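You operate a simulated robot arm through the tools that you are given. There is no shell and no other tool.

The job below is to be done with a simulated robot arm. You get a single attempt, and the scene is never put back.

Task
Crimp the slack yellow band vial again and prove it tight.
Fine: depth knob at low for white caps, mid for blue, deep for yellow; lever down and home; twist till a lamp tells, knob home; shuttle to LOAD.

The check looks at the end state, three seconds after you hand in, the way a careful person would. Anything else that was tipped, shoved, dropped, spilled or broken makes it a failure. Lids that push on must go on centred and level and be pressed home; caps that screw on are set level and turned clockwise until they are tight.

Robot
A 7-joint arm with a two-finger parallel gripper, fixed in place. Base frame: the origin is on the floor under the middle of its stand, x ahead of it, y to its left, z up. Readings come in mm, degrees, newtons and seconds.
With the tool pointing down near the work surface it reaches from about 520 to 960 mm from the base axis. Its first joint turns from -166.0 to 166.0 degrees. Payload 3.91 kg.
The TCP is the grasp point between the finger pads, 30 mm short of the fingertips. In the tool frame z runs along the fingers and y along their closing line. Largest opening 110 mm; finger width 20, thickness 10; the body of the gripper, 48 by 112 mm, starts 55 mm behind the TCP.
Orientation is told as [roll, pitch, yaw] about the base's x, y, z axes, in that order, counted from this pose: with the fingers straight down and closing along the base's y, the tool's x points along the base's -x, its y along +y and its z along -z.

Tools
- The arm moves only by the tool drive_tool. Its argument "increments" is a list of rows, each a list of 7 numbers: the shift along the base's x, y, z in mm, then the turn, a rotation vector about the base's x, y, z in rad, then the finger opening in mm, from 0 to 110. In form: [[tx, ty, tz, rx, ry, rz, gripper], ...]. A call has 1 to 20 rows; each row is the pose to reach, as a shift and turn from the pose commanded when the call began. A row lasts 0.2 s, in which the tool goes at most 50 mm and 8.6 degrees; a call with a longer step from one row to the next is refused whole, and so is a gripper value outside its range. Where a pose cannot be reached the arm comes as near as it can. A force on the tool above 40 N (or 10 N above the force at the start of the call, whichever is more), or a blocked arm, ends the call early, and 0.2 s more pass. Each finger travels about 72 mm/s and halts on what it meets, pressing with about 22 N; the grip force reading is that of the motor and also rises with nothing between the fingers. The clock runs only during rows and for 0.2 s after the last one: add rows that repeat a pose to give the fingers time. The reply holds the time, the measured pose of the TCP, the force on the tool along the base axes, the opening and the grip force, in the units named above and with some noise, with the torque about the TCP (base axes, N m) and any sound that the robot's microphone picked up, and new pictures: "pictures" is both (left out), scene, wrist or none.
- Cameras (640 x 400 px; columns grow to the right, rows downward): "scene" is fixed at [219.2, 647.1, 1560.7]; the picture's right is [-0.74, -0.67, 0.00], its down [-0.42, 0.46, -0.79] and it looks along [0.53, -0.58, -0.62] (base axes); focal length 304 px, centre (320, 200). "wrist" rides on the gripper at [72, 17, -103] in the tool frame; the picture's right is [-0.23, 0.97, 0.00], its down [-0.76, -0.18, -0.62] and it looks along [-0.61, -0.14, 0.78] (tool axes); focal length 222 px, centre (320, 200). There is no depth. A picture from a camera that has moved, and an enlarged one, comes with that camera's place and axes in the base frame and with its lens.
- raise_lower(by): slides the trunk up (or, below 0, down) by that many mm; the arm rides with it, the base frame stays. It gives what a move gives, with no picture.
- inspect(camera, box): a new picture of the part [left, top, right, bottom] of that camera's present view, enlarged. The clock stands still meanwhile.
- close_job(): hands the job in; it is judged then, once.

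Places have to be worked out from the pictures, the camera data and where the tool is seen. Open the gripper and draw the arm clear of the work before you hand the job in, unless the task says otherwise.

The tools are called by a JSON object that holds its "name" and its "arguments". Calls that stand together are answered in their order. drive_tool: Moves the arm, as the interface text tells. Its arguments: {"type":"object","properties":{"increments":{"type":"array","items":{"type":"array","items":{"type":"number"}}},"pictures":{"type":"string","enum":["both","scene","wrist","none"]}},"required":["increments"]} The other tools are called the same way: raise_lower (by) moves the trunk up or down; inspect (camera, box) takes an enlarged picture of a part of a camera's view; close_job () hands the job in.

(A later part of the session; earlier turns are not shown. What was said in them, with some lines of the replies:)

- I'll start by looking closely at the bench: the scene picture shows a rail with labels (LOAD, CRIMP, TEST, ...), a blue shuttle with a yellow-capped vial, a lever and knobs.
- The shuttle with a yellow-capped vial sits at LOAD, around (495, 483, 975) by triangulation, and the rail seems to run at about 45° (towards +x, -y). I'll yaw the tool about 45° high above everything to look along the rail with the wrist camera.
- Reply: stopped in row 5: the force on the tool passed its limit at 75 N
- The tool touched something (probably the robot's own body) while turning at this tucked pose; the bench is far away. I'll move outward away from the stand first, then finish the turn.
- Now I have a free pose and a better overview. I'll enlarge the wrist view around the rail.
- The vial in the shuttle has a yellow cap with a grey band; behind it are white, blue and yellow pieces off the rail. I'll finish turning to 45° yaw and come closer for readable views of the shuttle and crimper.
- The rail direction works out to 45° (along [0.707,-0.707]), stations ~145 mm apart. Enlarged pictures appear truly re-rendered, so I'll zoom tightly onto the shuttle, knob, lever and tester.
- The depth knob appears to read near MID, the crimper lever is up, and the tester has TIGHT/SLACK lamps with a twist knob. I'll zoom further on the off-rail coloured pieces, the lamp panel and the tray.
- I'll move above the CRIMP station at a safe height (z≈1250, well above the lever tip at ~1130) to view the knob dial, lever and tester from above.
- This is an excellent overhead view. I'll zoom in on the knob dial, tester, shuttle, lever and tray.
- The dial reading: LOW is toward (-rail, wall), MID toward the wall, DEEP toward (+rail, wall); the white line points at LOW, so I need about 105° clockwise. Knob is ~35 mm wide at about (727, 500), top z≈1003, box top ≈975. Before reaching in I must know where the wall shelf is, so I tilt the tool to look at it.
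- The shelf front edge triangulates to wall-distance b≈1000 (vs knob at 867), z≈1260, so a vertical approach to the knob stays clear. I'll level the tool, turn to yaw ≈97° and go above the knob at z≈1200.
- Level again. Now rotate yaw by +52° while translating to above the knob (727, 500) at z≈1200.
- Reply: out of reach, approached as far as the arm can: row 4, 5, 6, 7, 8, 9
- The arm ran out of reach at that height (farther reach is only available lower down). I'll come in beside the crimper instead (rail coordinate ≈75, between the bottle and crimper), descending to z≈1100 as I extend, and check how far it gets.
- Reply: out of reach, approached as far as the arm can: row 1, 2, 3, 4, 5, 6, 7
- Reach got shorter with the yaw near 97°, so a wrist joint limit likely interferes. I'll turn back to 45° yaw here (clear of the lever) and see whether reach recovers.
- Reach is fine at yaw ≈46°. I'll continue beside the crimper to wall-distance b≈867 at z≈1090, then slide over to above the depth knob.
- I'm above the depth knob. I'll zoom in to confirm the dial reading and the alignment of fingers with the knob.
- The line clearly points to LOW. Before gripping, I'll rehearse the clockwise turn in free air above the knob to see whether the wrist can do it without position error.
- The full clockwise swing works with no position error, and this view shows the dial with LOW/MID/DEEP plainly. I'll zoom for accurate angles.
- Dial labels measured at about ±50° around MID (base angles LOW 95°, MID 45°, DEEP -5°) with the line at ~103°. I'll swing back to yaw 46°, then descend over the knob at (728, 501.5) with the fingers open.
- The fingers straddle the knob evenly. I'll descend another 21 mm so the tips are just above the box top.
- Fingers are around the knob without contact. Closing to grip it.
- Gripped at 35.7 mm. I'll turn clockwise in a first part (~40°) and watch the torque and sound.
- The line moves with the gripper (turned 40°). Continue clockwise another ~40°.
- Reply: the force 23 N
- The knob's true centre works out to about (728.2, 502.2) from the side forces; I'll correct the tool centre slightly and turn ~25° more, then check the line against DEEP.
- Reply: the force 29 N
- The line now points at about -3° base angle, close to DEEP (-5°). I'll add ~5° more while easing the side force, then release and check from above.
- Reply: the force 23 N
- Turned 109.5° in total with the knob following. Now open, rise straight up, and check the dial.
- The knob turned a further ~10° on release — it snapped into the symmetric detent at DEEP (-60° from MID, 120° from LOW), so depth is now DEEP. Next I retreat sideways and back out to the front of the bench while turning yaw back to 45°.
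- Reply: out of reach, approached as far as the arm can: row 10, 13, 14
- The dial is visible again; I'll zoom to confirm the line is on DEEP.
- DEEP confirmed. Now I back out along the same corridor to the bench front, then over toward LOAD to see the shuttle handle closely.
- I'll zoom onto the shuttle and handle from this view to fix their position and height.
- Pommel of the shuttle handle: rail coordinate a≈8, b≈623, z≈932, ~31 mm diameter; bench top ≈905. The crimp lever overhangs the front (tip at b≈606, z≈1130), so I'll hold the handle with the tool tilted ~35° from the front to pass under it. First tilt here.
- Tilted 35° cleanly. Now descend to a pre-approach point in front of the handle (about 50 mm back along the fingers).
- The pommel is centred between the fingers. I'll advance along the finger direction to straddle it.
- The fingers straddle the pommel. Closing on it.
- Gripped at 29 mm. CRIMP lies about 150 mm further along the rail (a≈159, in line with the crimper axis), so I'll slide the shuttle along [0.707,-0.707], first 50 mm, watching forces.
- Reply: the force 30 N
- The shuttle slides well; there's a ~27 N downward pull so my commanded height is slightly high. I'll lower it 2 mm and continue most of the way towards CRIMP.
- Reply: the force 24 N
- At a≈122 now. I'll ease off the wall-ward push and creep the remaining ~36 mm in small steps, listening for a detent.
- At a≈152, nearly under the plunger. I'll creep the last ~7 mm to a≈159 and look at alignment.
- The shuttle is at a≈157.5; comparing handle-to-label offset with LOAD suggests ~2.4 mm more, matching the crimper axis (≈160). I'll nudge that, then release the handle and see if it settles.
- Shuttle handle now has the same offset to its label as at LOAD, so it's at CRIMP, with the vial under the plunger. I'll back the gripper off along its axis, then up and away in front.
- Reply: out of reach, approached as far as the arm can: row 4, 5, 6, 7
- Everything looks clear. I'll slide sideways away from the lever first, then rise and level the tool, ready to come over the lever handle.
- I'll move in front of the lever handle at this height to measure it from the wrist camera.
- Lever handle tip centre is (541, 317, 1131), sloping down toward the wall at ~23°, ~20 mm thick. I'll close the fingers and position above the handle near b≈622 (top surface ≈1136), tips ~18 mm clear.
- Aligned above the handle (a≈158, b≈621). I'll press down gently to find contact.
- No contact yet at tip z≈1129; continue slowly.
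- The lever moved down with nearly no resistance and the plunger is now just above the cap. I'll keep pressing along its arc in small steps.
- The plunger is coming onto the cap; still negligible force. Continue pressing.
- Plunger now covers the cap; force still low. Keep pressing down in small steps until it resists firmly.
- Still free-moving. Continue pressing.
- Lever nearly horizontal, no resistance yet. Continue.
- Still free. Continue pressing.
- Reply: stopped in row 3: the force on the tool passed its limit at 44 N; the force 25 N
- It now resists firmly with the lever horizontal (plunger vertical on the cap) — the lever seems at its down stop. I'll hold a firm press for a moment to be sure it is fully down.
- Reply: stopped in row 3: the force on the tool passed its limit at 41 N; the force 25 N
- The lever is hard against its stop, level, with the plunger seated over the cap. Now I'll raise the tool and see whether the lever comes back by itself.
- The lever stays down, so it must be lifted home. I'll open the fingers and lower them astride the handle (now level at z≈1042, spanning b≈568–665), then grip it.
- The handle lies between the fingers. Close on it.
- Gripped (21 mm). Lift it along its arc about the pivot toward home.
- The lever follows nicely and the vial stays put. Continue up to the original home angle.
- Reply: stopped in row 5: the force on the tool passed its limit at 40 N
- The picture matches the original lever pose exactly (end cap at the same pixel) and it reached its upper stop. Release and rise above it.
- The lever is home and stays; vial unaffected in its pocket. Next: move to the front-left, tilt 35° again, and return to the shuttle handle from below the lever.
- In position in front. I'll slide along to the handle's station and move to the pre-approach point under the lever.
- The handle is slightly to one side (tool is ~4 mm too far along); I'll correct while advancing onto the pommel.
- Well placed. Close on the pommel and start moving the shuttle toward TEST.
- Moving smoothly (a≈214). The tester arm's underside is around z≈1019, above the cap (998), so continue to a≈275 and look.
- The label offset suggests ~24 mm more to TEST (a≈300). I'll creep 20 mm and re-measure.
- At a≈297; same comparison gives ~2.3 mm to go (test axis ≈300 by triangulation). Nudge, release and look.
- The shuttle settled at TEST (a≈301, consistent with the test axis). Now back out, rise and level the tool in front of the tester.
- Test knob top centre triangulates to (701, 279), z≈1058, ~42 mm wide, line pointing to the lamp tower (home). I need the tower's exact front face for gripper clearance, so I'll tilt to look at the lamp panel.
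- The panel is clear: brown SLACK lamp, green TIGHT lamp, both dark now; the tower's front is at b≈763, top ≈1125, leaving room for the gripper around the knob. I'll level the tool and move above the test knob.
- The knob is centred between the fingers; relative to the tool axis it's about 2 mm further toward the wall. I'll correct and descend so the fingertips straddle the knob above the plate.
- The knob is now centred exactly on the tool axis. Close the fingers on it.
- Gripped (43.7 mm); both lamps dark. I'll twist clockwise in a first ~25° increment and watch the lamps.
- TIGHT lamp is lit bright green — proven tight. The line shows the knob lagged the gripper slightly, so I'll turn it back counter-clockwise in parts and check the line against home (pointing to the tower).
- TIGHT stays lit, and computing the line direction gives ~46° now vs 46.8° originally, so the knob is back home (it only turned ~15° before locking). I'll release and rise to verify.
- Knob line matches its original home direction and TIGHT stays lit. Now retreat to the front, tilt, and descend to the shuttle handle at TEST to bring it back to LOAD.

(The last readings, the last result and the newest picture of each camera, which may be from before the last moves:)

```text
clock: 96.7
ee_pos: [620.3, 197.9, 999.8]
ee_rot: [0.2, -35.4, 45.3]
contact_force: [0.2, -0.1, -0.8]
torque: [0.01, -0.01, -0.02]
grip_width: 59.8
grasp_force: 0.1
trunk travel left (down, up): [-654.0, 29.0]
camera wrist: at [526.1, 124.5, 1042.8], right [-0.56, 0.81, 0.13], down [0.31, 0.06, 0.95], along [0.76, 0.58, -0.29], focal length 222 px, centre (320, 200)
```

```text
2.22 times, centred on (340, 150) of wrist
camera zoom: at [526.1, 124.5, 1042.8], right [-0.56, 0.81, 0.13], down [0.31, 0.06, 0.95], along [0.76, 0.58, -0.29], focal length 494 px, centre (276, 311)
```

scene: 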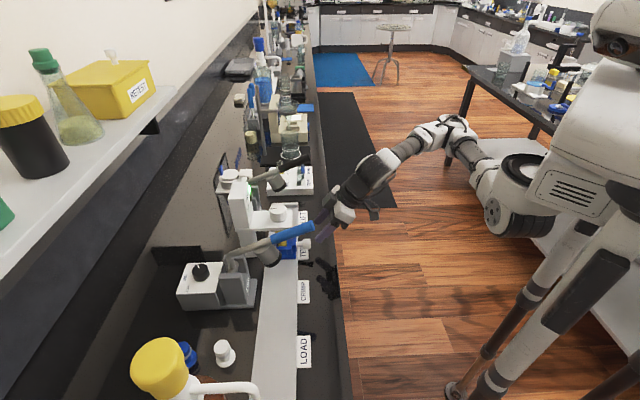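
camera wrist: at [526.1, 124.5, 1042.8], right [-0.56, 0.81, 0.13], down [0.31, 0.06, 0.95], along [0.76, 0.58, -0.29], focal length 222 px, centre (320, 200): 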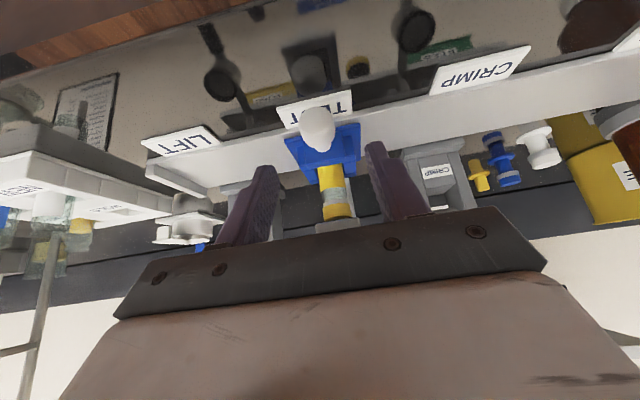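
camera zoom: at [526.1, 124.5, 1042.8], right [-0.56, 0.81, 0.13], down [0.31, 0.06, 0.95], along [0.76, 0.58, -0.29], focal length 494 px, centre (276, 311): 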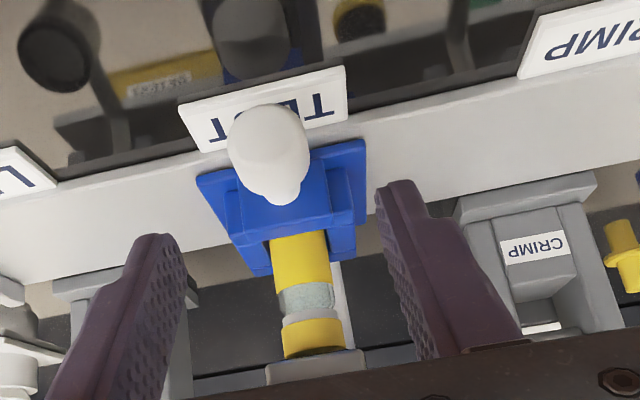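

The handle is centred between the fingers. Advance onto the pommel.

{"name": "drive_tool", "arguments": {"increments": [[6, 6, -14, 0, 0, 0, 60], [13, 12.5, -30, 0, 0, 0, 60], [19, 18.5, -44, 0, 0, 0, 60], [23.8, 22.9, -53.5, 0, 0, 0, 60], [23.8, 22.9, -53.5, 0, 0, 0, 60]], "pictures": "both"}}

{"name": "inspect", "arguments": {"camera": "wrist", "box": [220, 60, 460, 240]}}

{"name": "inspect", "arguments": {"camera": "scene", "box": [240, 180, 380, 290]}}

```text
clock: 97.9
ee_pos: [642.7, 221.8, 946.9]
ee_rot: [0.2, -35.3, 45.4]
contact_force: [0.3, -0.5, -0.3]
torque: [-0.01, 0.04, 0.03]
grip_width: 60.3
grasp_force: 0.1
trunk travel left (down, up): [-654.0, 29.0]
camera wrist: at [548.4, 149.0, 989.0], right [-0.56, 0.82, 0.14], down [0.31, 0.06, 0.95], along [0.76, 0.58, -0.29], focal length 222 px, centre (320, 200)
```

scene: 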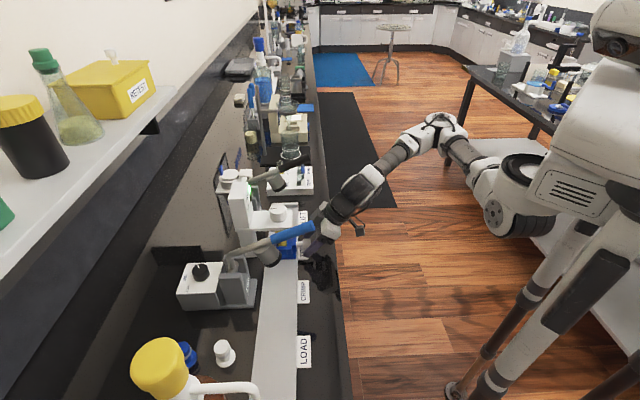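
wrist: 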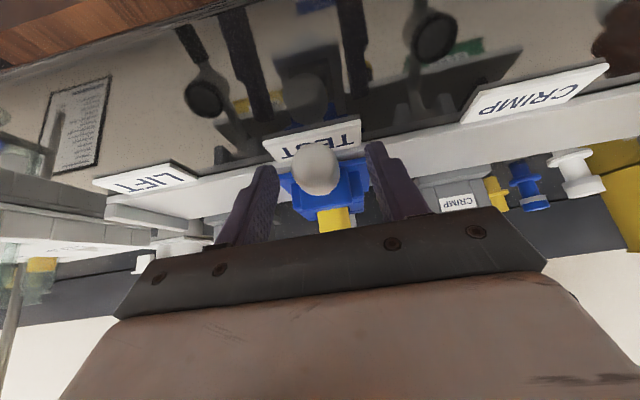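

```text
2.22 times, centred on (340, 150) of wrist
camera zoom: at [548.4, 149.0, 989.0], right [-0.56, 0.82, 0.14], down [0.31, 0.06, 0.95], along [0.76, 0.58, -0.29], focal length 494 px, centre (276, 311)
```

zoom: 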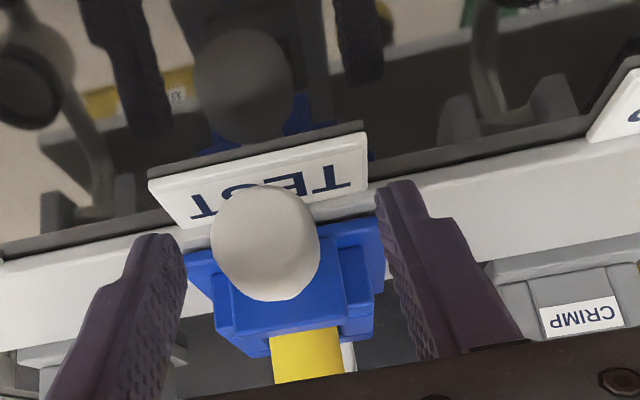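

```text
3.64 times, centred on (310, 235) of scene
camera zoom: at [219.2, 647.1, 1560.7], right [-0.74, -0.67, 0.0], down [-0.42, 0.46, -0.79], along [0.53, -0.58, -0.62], focal length 1106 px, centre (356, 73)
```

zoom: 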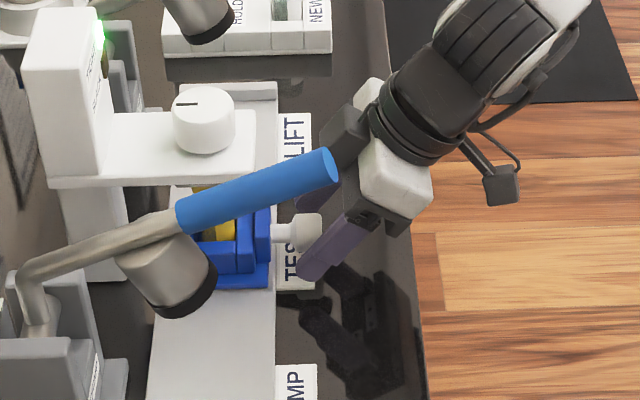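

Good straddle. Close and begin sliding back toward LOAD.

{"name": "drive_tool", "arguments": {"increments": [[0.5, -0.5, 0, 0, 0, 0, 45], [0.8, -0.8, 0, 0, 0, 0, 34], [0.8, -0.8, 0, 0, 0, 0, 22], [0.8, -0.8, 0, 0, 0, 0, 22], [-4, 4, 0, 0, 0, 0, 22], [-11, 11, 0, 0, 0, 0, 22], [-18, 18, 0, 0, 0, 0, 22], [-25, 25, 0, 0, 0, 0, 22], [-32, 32, 0, 0, 0, 0, 22], [-39, 39, 0, 0, 0, 0, 22], [-46, 46, 0, 0, 0, 0, 22]], "pictures": "scene"}}

{"name": "inspect", "arguments": {"camera": "scene", "box": [220, 180, 360, 310]}}

```text
clock: 100.3
ee_pos: [596.3, 267.6, 945.7]
ee_rot: [0.2, -35.5, 45.3]
contact_force: [-7.4, -5.9, 11.3]
torque: [-0.56, 0.61, -0.35]
grip_width: 29.2
grasp_force: 45.2
trunk travel left (down, up): [-654.0, 29.0]
```

scene: 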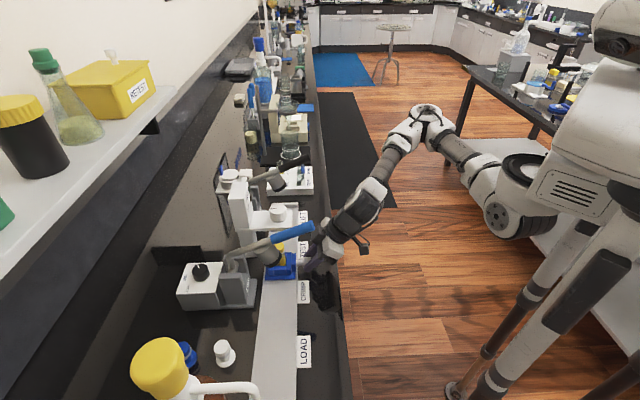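

```text
3.08 times, centred on (290, 245) of scene
camera zoom: at [219.2, 647.1, 1560.7], right [-0.74, -0.67, 0.0], down [-0.42, 0.46, -0.79], along [0.53, -0.58, -0.62], focal length 936 px, centre (412, 62)
```

zoom: 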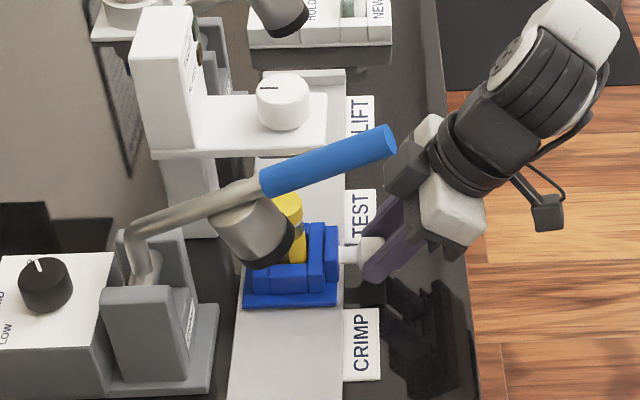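

Sliding well (lamp went out as the vial left the tester, as expected). Continue past CRIMP.

{"name": "drive_tool", "arguments": {"increments": [[-7.5, 6.5, 1, 0, 0, 0, 22], [-14.5, 13.5, 1, 0, 0, 0, 22], [-21.5, 20.5, 1, 0, 0, 0, 22], [-28.5, 27.5, 1, 0, 0, 0, 22], [-35.5, 34.5, 1, 0, 0, 0, 22], [-42.5, 41.5, 1, 0, 0, 0, 22], [-49.5, 48.5, 1, 0, 0, 0, 22], [-56.5, 55.5, 1, 0, 0, 0, 22], [-63.5, 62.5, 1, 0, 0, 0, 22], [-70.5, 69.5, 1, 0, 0, 0, 22]], "pictures": "scene"}}

{"name": "inspect", "arguments": {"camera": "scene", "box": [210, 200, 370, 340]}}

```text
clock: 102.5
ee_pos: [526.9, 337.0, 946.0]
ee_rot: [0.4, -35.1, 45.3]
contact_force: [-11.4, -9.7, -14.0]
torque: [-0.86, 0.78, -0.46]
grip_width: 29.2
grasp_force: 45.2
trunk travel left (down, up): [-654.0, 29.0]
```

scene: 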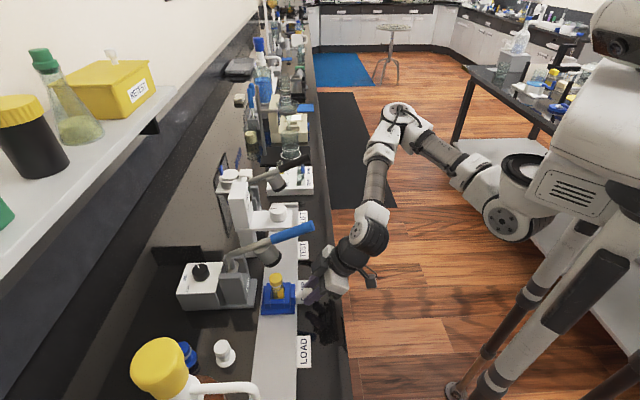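

```text
2.86 times, centred on (290, 270) of scene
camera zoom: at [219.2, 647.1, 1560.7], right [-0.74, -0.67, 0.0], down [-0.42, 0.46, -0.79], along [0.53, -0.58, -0.62], focal length 869 px, centre (406, 0)
```

zoom: 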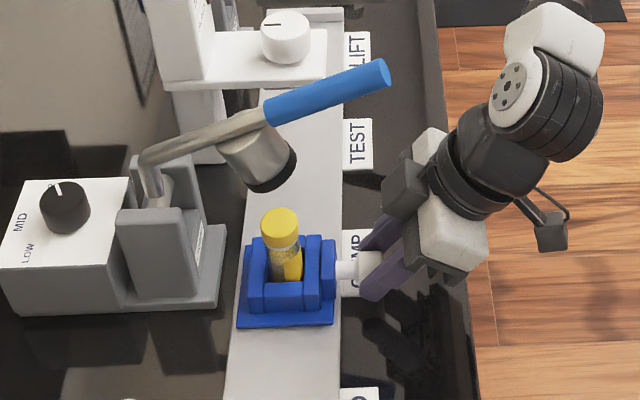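

Past CRIMP (a≈134), lever untouched. Continue toward LOAD, easing the side forces.

{"name": "drive_tool", "arguments": {"increments": [[-7.5, 6.3, -0.5, 0, 0, 0, 22], [-14.8, 13.2, -1, 0, 0, 0, 22], [-21.8, 20.2, -1, 0, 0, 0, 22], [-28.8, 27.2, -1, 0, 0, 0, 22], [-35.8, 34.2, -1, 0, 0, 0, 22], [-42.8, 41.2, -1, 0, 0, 0, 22], [-49.8, 48.2, -1, 0, 0, 0, 22], [-56.8, 55.2, -1, 0, 0, 0, 22], [-63.8, 62.2, -1, 0, 0, 0, 22], [-70.8, 69.2, -1, 0, 0, 0, 22], [-77.8, 76.2, -1, 0, 0, 0, 22], [-82.8, 81.2, -1, 0, 0, 0, 22]], "pictures": "both"}}

{"name": "inspect", "arguments": {"camera": "scene", "box": [210, 250, 370, 390]}}

{"name": "inspect", "arguments": {"camera": "wrist", "box": [220, 60, 460, 240]}}

```text
clock: 105.1
ee_pos: [444.3, 420.6, 946.2]
ee_rot: [0.3, -35.3, 45.3]
contact_force: [-2.7, 0.5, -11.7]
torque: [0.16, -0.05, -0.34]
grip_width: 29.2
grasp_force: 44.6
trunk travel left (down, up): [-654.0, 29.0]
camera wrist: at [350.0, 346.8, 989.5], right [-0.56, 0.81, 0.14], down [0.31, 0.06, 0.95], along [0.76, 0.58, -0.29], focal length 222 px, centre (320, 200)
```

scene: 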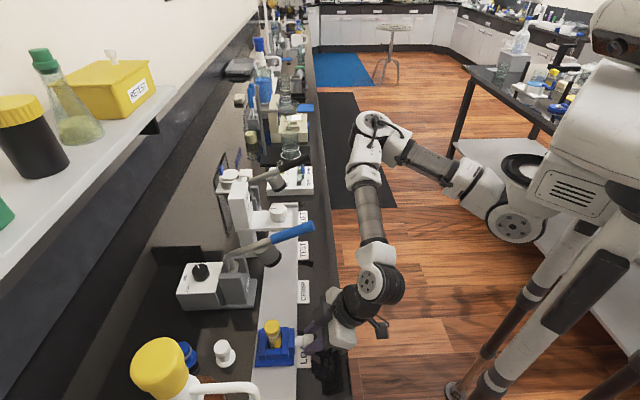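
wrist: 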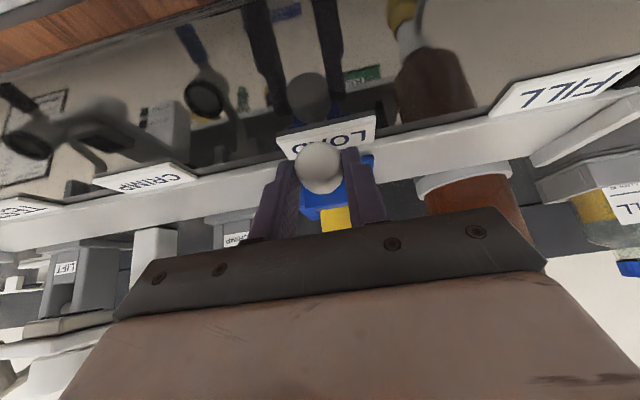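

```text
2.86 times, centred on (290, 320) of scene
camera zoom: at [219.2, 647.1, 1560.7], right [-0.74, -0.67, 0.0], down [-0.42, 0.46, -0.79], along [0.53, -0.58, -0.62], focal length 869 px, centre (406, -143)
```

zoom: 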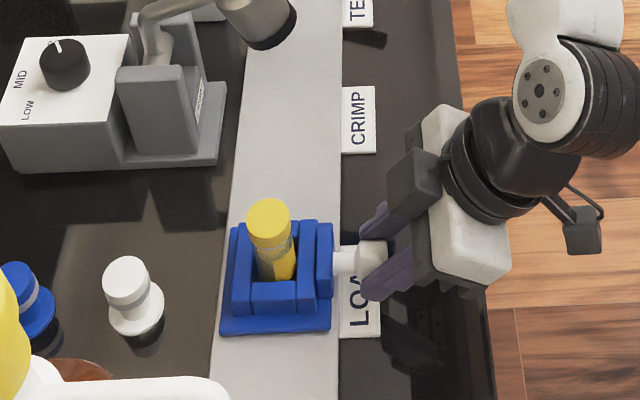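

```text
2.22 times, centred on (340, 150) of wrist
camera zoom: at [350.0, 346.8, 989.5], right [-0.56, 0.81, 0.14], down [0.31, 0.06, 0.95], along [0.76, 0.58, -0.29], focal length 494 px, centre (276, 311)
```

zoom: 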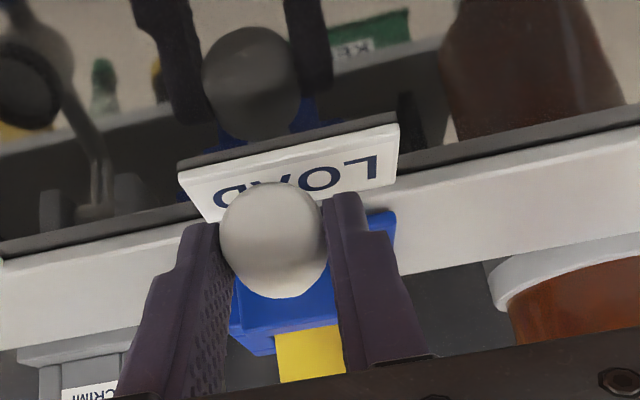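

Label offset shows ~8 mm still to go to the original LOAD place (a≈8.8). Creep the last bit.

{"name": "drive_tool", "arguments": {"increments": [[-2, 2, 0, 0, 0, 0, 22], [-4, 4, 0, 0, 0, 0, 22], [-5.7, 5.7, 0, 0, 0, 0, 22], [-5.7, 5.7, 0, 0, 0, 0, 22]], "pictures": "both"}}

{"name": "inspect", "arguments": {"camera": "wrist", "box": [220, 60, 460, 240]}}

{"name": "inspect", "arguments": {"camera": "scene", "box": [240, 290, 380, 390]}}

```text
clock: 106.1
ee_pos: [439.7, 424.8, 946.1]
ee_rot: [0.4, -35.4, 45.3]
contact_force: [-1.5, -3.0, -1.0]
torque: [-0.47, 0.43, -0.29]
grip_width: 29.4
grasp_force: 44.7
trunk travel left (down, up): [-654.0, 29.0]
camera wrist: at [344.2, 352.6, 989.5], right [-0.56, 0.82, 0.14], down [0.31, 0.06, 0.95], along [0.77, 0.58, -0.29], focal length 222 px, centre (320, 200)
```

scene: 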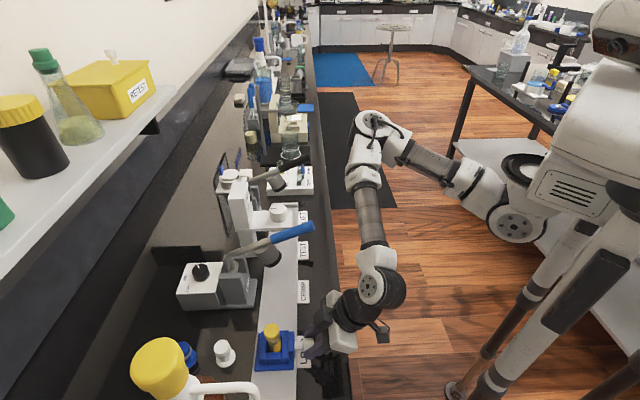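
wrist: 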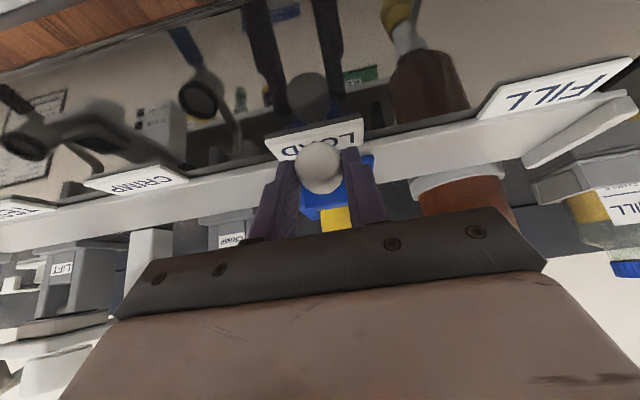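

```text
2.22 times, centred on (340, 150) of wrist
camera zoom: at [344.2, 352.6, 989.5], right [-0.56, 0.82, 0.14], down [0.31, 0.06, 0.95], along [0.77, 0.58, -0.29], focal length 494 px, centre (276, 311)
```

zoom: 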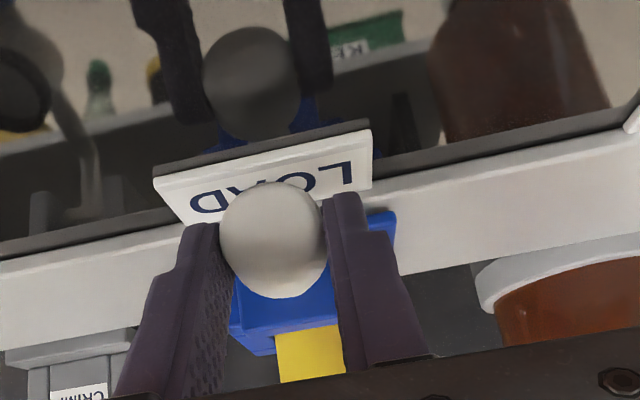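

```text
4.00 times, centred on (310, 340) of scene
camera zoom: at [219.2, 647.1, 1560.7], right [-0.74, -0.67, 0.0], down [-0.42, 0.46, -0.79], along [0.53, -0.58, -0.62], focal length 1216 px, centre (360, -360)
```

zoom: 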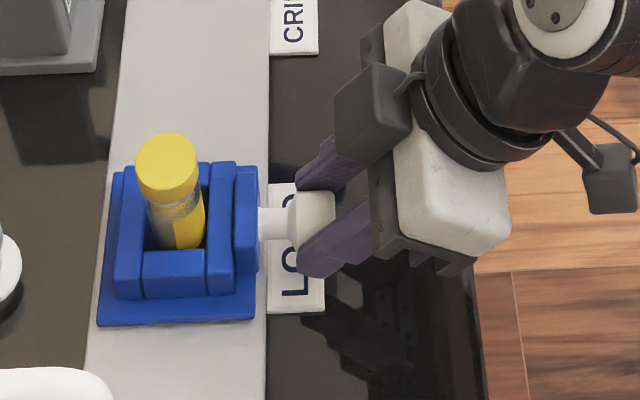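

The shuttle matches its original LOAD picture exactly. Release and back the gripper out.

{"name": "drive_tool", "arguments": {"increments": [[0, 0, 0, 0, 0, 0, 35], [0, 0, 0, 0, 0, 0, 50], [0, 0, 0, 0, 0, 0, 60], [-6, -6, 14, 0, 0, 0, 60], [-13, -13, 29, 0, 0, 0, 60], [-20, -20, 44, 0, 0, 0, 60], [-26, -26, 75, 0, 0, 0, 60], [-32, -32, 110, 0, 0, 0, 60], [-37, -36, 150, 0, 0, 0, 60], [-37, -36, 190, 0, 0, 0, 60], [-37, -36, 210, 0, 0, 0, 60], [-37, -36, 210, 0, 0, 0, 60]], "pictures": "both"}}

{"name": "inspect", "arguments": {"camera": "scene", "box": [240, 315, 330, 375]}}

{"name": "inspect", "arguments": {"camera": "scene", "box": [150, 150, 330, 320]}}

```text
clock: 108.7
ee_pos: [399.9, 387.9, 1156.7]
ee_rot: [0.3, -35.3, 45.2]
contact_force: [-0.9, 0.7, 0.5]
torque: [0.01, -0.03, -0.01]
grip_width: 59.9
grasp_force: 0.0
trunk travel left (down, up): [-654.0, 29.0]
camera wrist: at [305.8, 315.2, 1199.6], right [-0.56, 0.82, 0.13], down [0.31, 0.06, 0.95], along [0.76, 0.58, -0.29], focal length 222 px, centre (320, 200)
```

scene: 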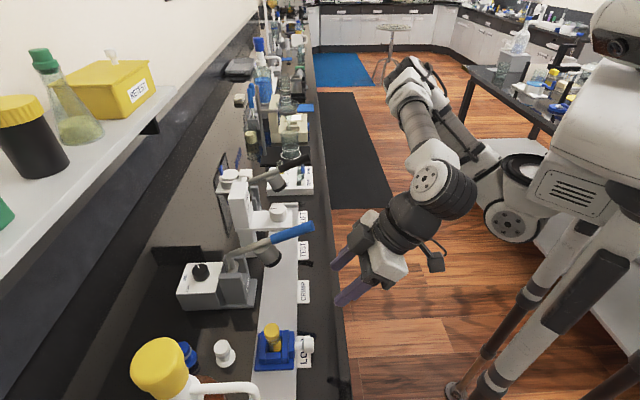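
wrist: 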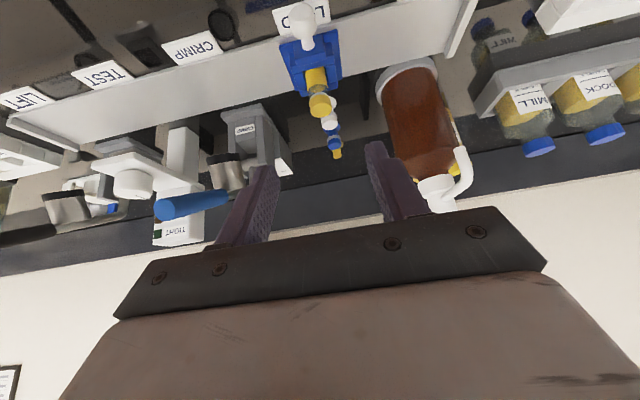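

```text
6.67 times, centred on (285, 345) of scene
camera zoom: at [219.2, 647.1, 1560.7], right [-0.74, -0.67, 0.0], down [-0.42, 0.46, -0.79], along [0.53, -0.58, -0.62], focal length 2027 px, centre (553, -767)
```

zoom: 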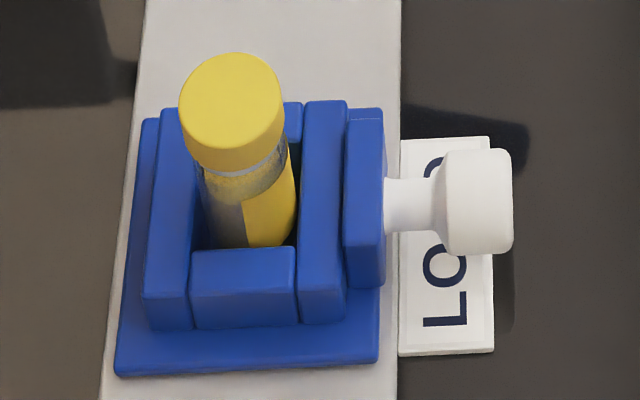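

```text
2.35 times, centred on (240, 235) of scene
camera zoom: at [219.2, 647.1, 1560.7], right [-0.74, -0.67, 0.0], down [-0.42, 0.46, -0.79], along [0.53, -0.58, -0.62], focal length 715 px, centre (508, 118)
```

zoom: 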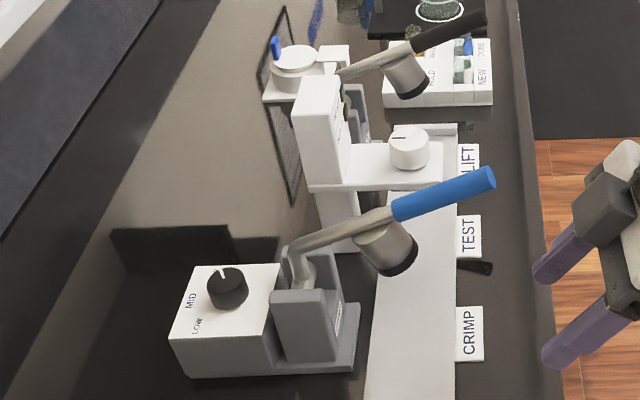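

Shuttle and vial sit exactly as originally at LOAD, lever is up, depth at DEEP. I'll do a last close check of the test knob, lamp panel and the loose pieces, and draw the arm further back.

{"name": "drive_tool", "arguments": {"increments": [[-5, -5, 20, -0.09, 0.09, 0, 80], [-10, -10, 40, -0.18, 0.18, 0, 100], [-15, -15, 60, -0.27, 0.27, 0, 110], [-20, -20, 80, -0.36, 0.36, 0, 110], [-25, -25, 100, -0.432, 0.432, 0, 110], [-30, -40, 110, -0.432, 0.432, 0, 110], [-30, -40, 110, -0.432, 0.432, 0, 110]], "pictures": "both"}}

{"name": "inspect", "arguments": {"camera": "scene", "box": [215, 165, 315, 265]}}

{"name": "inspect", "arguments": {"camera": "wrist", "box": [140, 80, 420, 250]}}

{"name": "inspect", "arguments": {"camera": "scene", "box": [170, 250, 240, 315]}}

```text
clock: 110.3
ee_pos: [371.5, 347.8, 1267.7]
ee_rot: [0.4, -0.3, 45.2]
contact_force: [-0.4, -0.1, -0.1]
torque: [0.02, 0.01, 0.01]
grip_width: 110.0
grasp_force: 0.2
trunk travel left (down, up): [-654.0, 29.0]
camera wrist: at [309.5, 307.0, 1371.7], right [-0.53, 0.85, 0.01], down [0.66, 0.41, 0.63], along [0.53, 0.34, -0.78], focal length 222 px, centre (320, 200)
```

scene: 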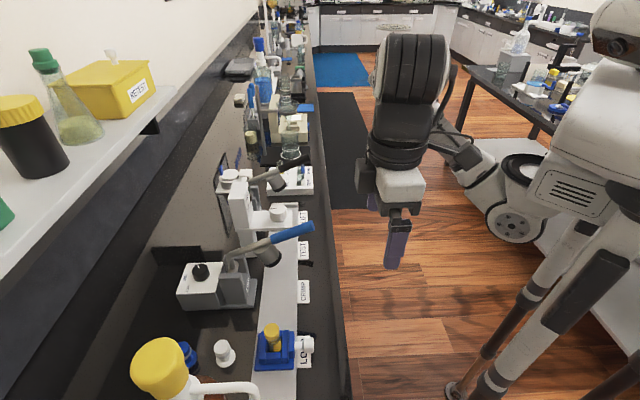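
wrist: 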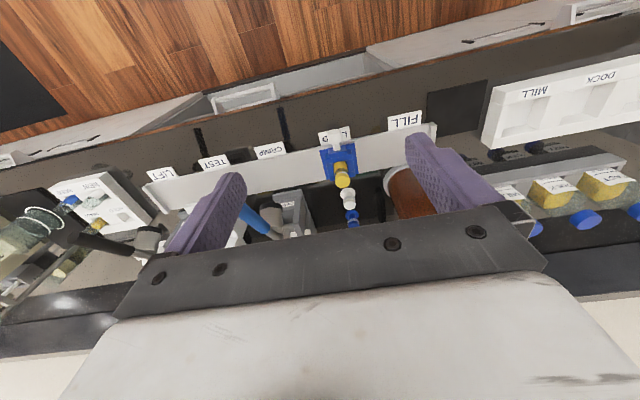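

```text
4.00 times, centred on (265, 215) of scene
camera zoom: at [219.2, 647.1, 1560.7], right [-0.74, -0.67, 0.0], down [-0.42, 0.46, -0.79], along [0.53, -0.58, -0.62], focal length 1216 px, centre (540, 140)
```

zoom: 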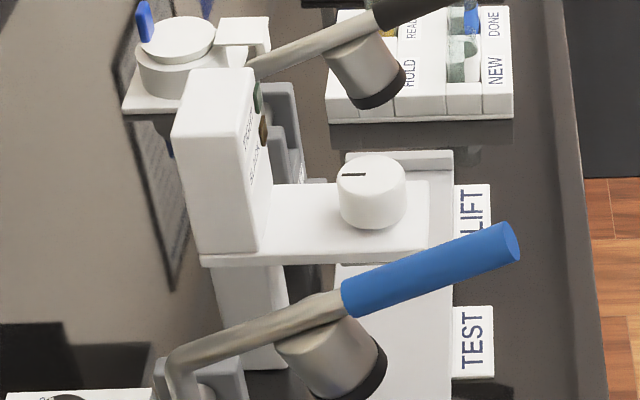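

```text
2.29 times, centred on (280, 165) of wrist
camera zoom: at [309.5, 307.0, 1371.7], right [-0.53, 0.85, 0.01], down [0.66, 0.41, 0.63], along [0.53, 0.34, -0.78], focal length 508 px, centre (411, 280)
```

zoom: 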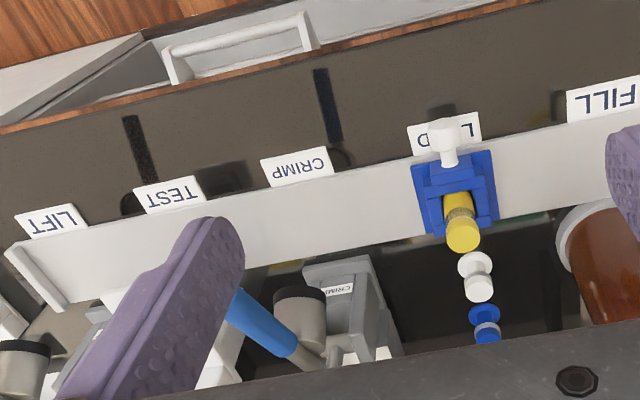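

```text
6.15 times, centred on (205, 282) of scene
camera zoom: at [219.2, 647.1, 1560.7], right [-0.74, -0.67, 0.0], down [-0.42, 0.46, -0.79], along [0.53, -0.58, -0.62], focal length 1871 px, centre (1028, -308)
```

zoom: 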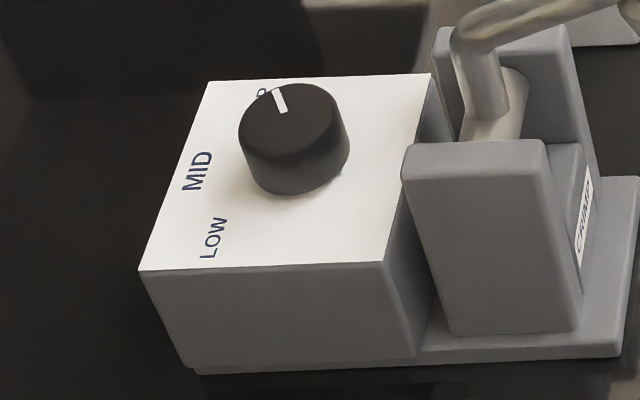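

Final state checks out: depth knob on DEEP, lever home, test knob line back at its home direction after the TIGHT lamp lit, shuttle with the vial at LOAD, nothing else moved, gripper open and arm clear of the bench. Handing in.

{"name": "close_job", "arguments": {}}

```text
The job is handed in.
```

The yellow-band vial has been crimped again at the DEEP setting, and the tester's green TIGHT lamp lit when I twisted its knob. I've handed the job in, but no verdict has come back.

- **Depth knob:** it started on LOW. I turned it to DEEP for the yellow cap, and it snapped into place there.
- **Lever:** I pressed it down onto the cap until it hit its stop. It didn't come back by itself, so I lifted it to its upper stop, matching its starting position.
- **Tester:** a turn of about 15° clockwise lit TIGHT. I then turned the knob back until its line matched its starting direction. The lamp went out when the vial left the tester.
- **Shuttle:** it is back at LOAD with the vial seated, matching the first pictures.
- **Surroundings:** nothing on the bench looks tipped, spilled or shifted in the last pictures. The gripper is open and the arm is clear.

Right at the start, while turning the tool high above the floor, it touched something at about 75 N and stopped. It was probably the robot's own body. The bench was well out of reach, and I saw nothing disturbed afterwards.
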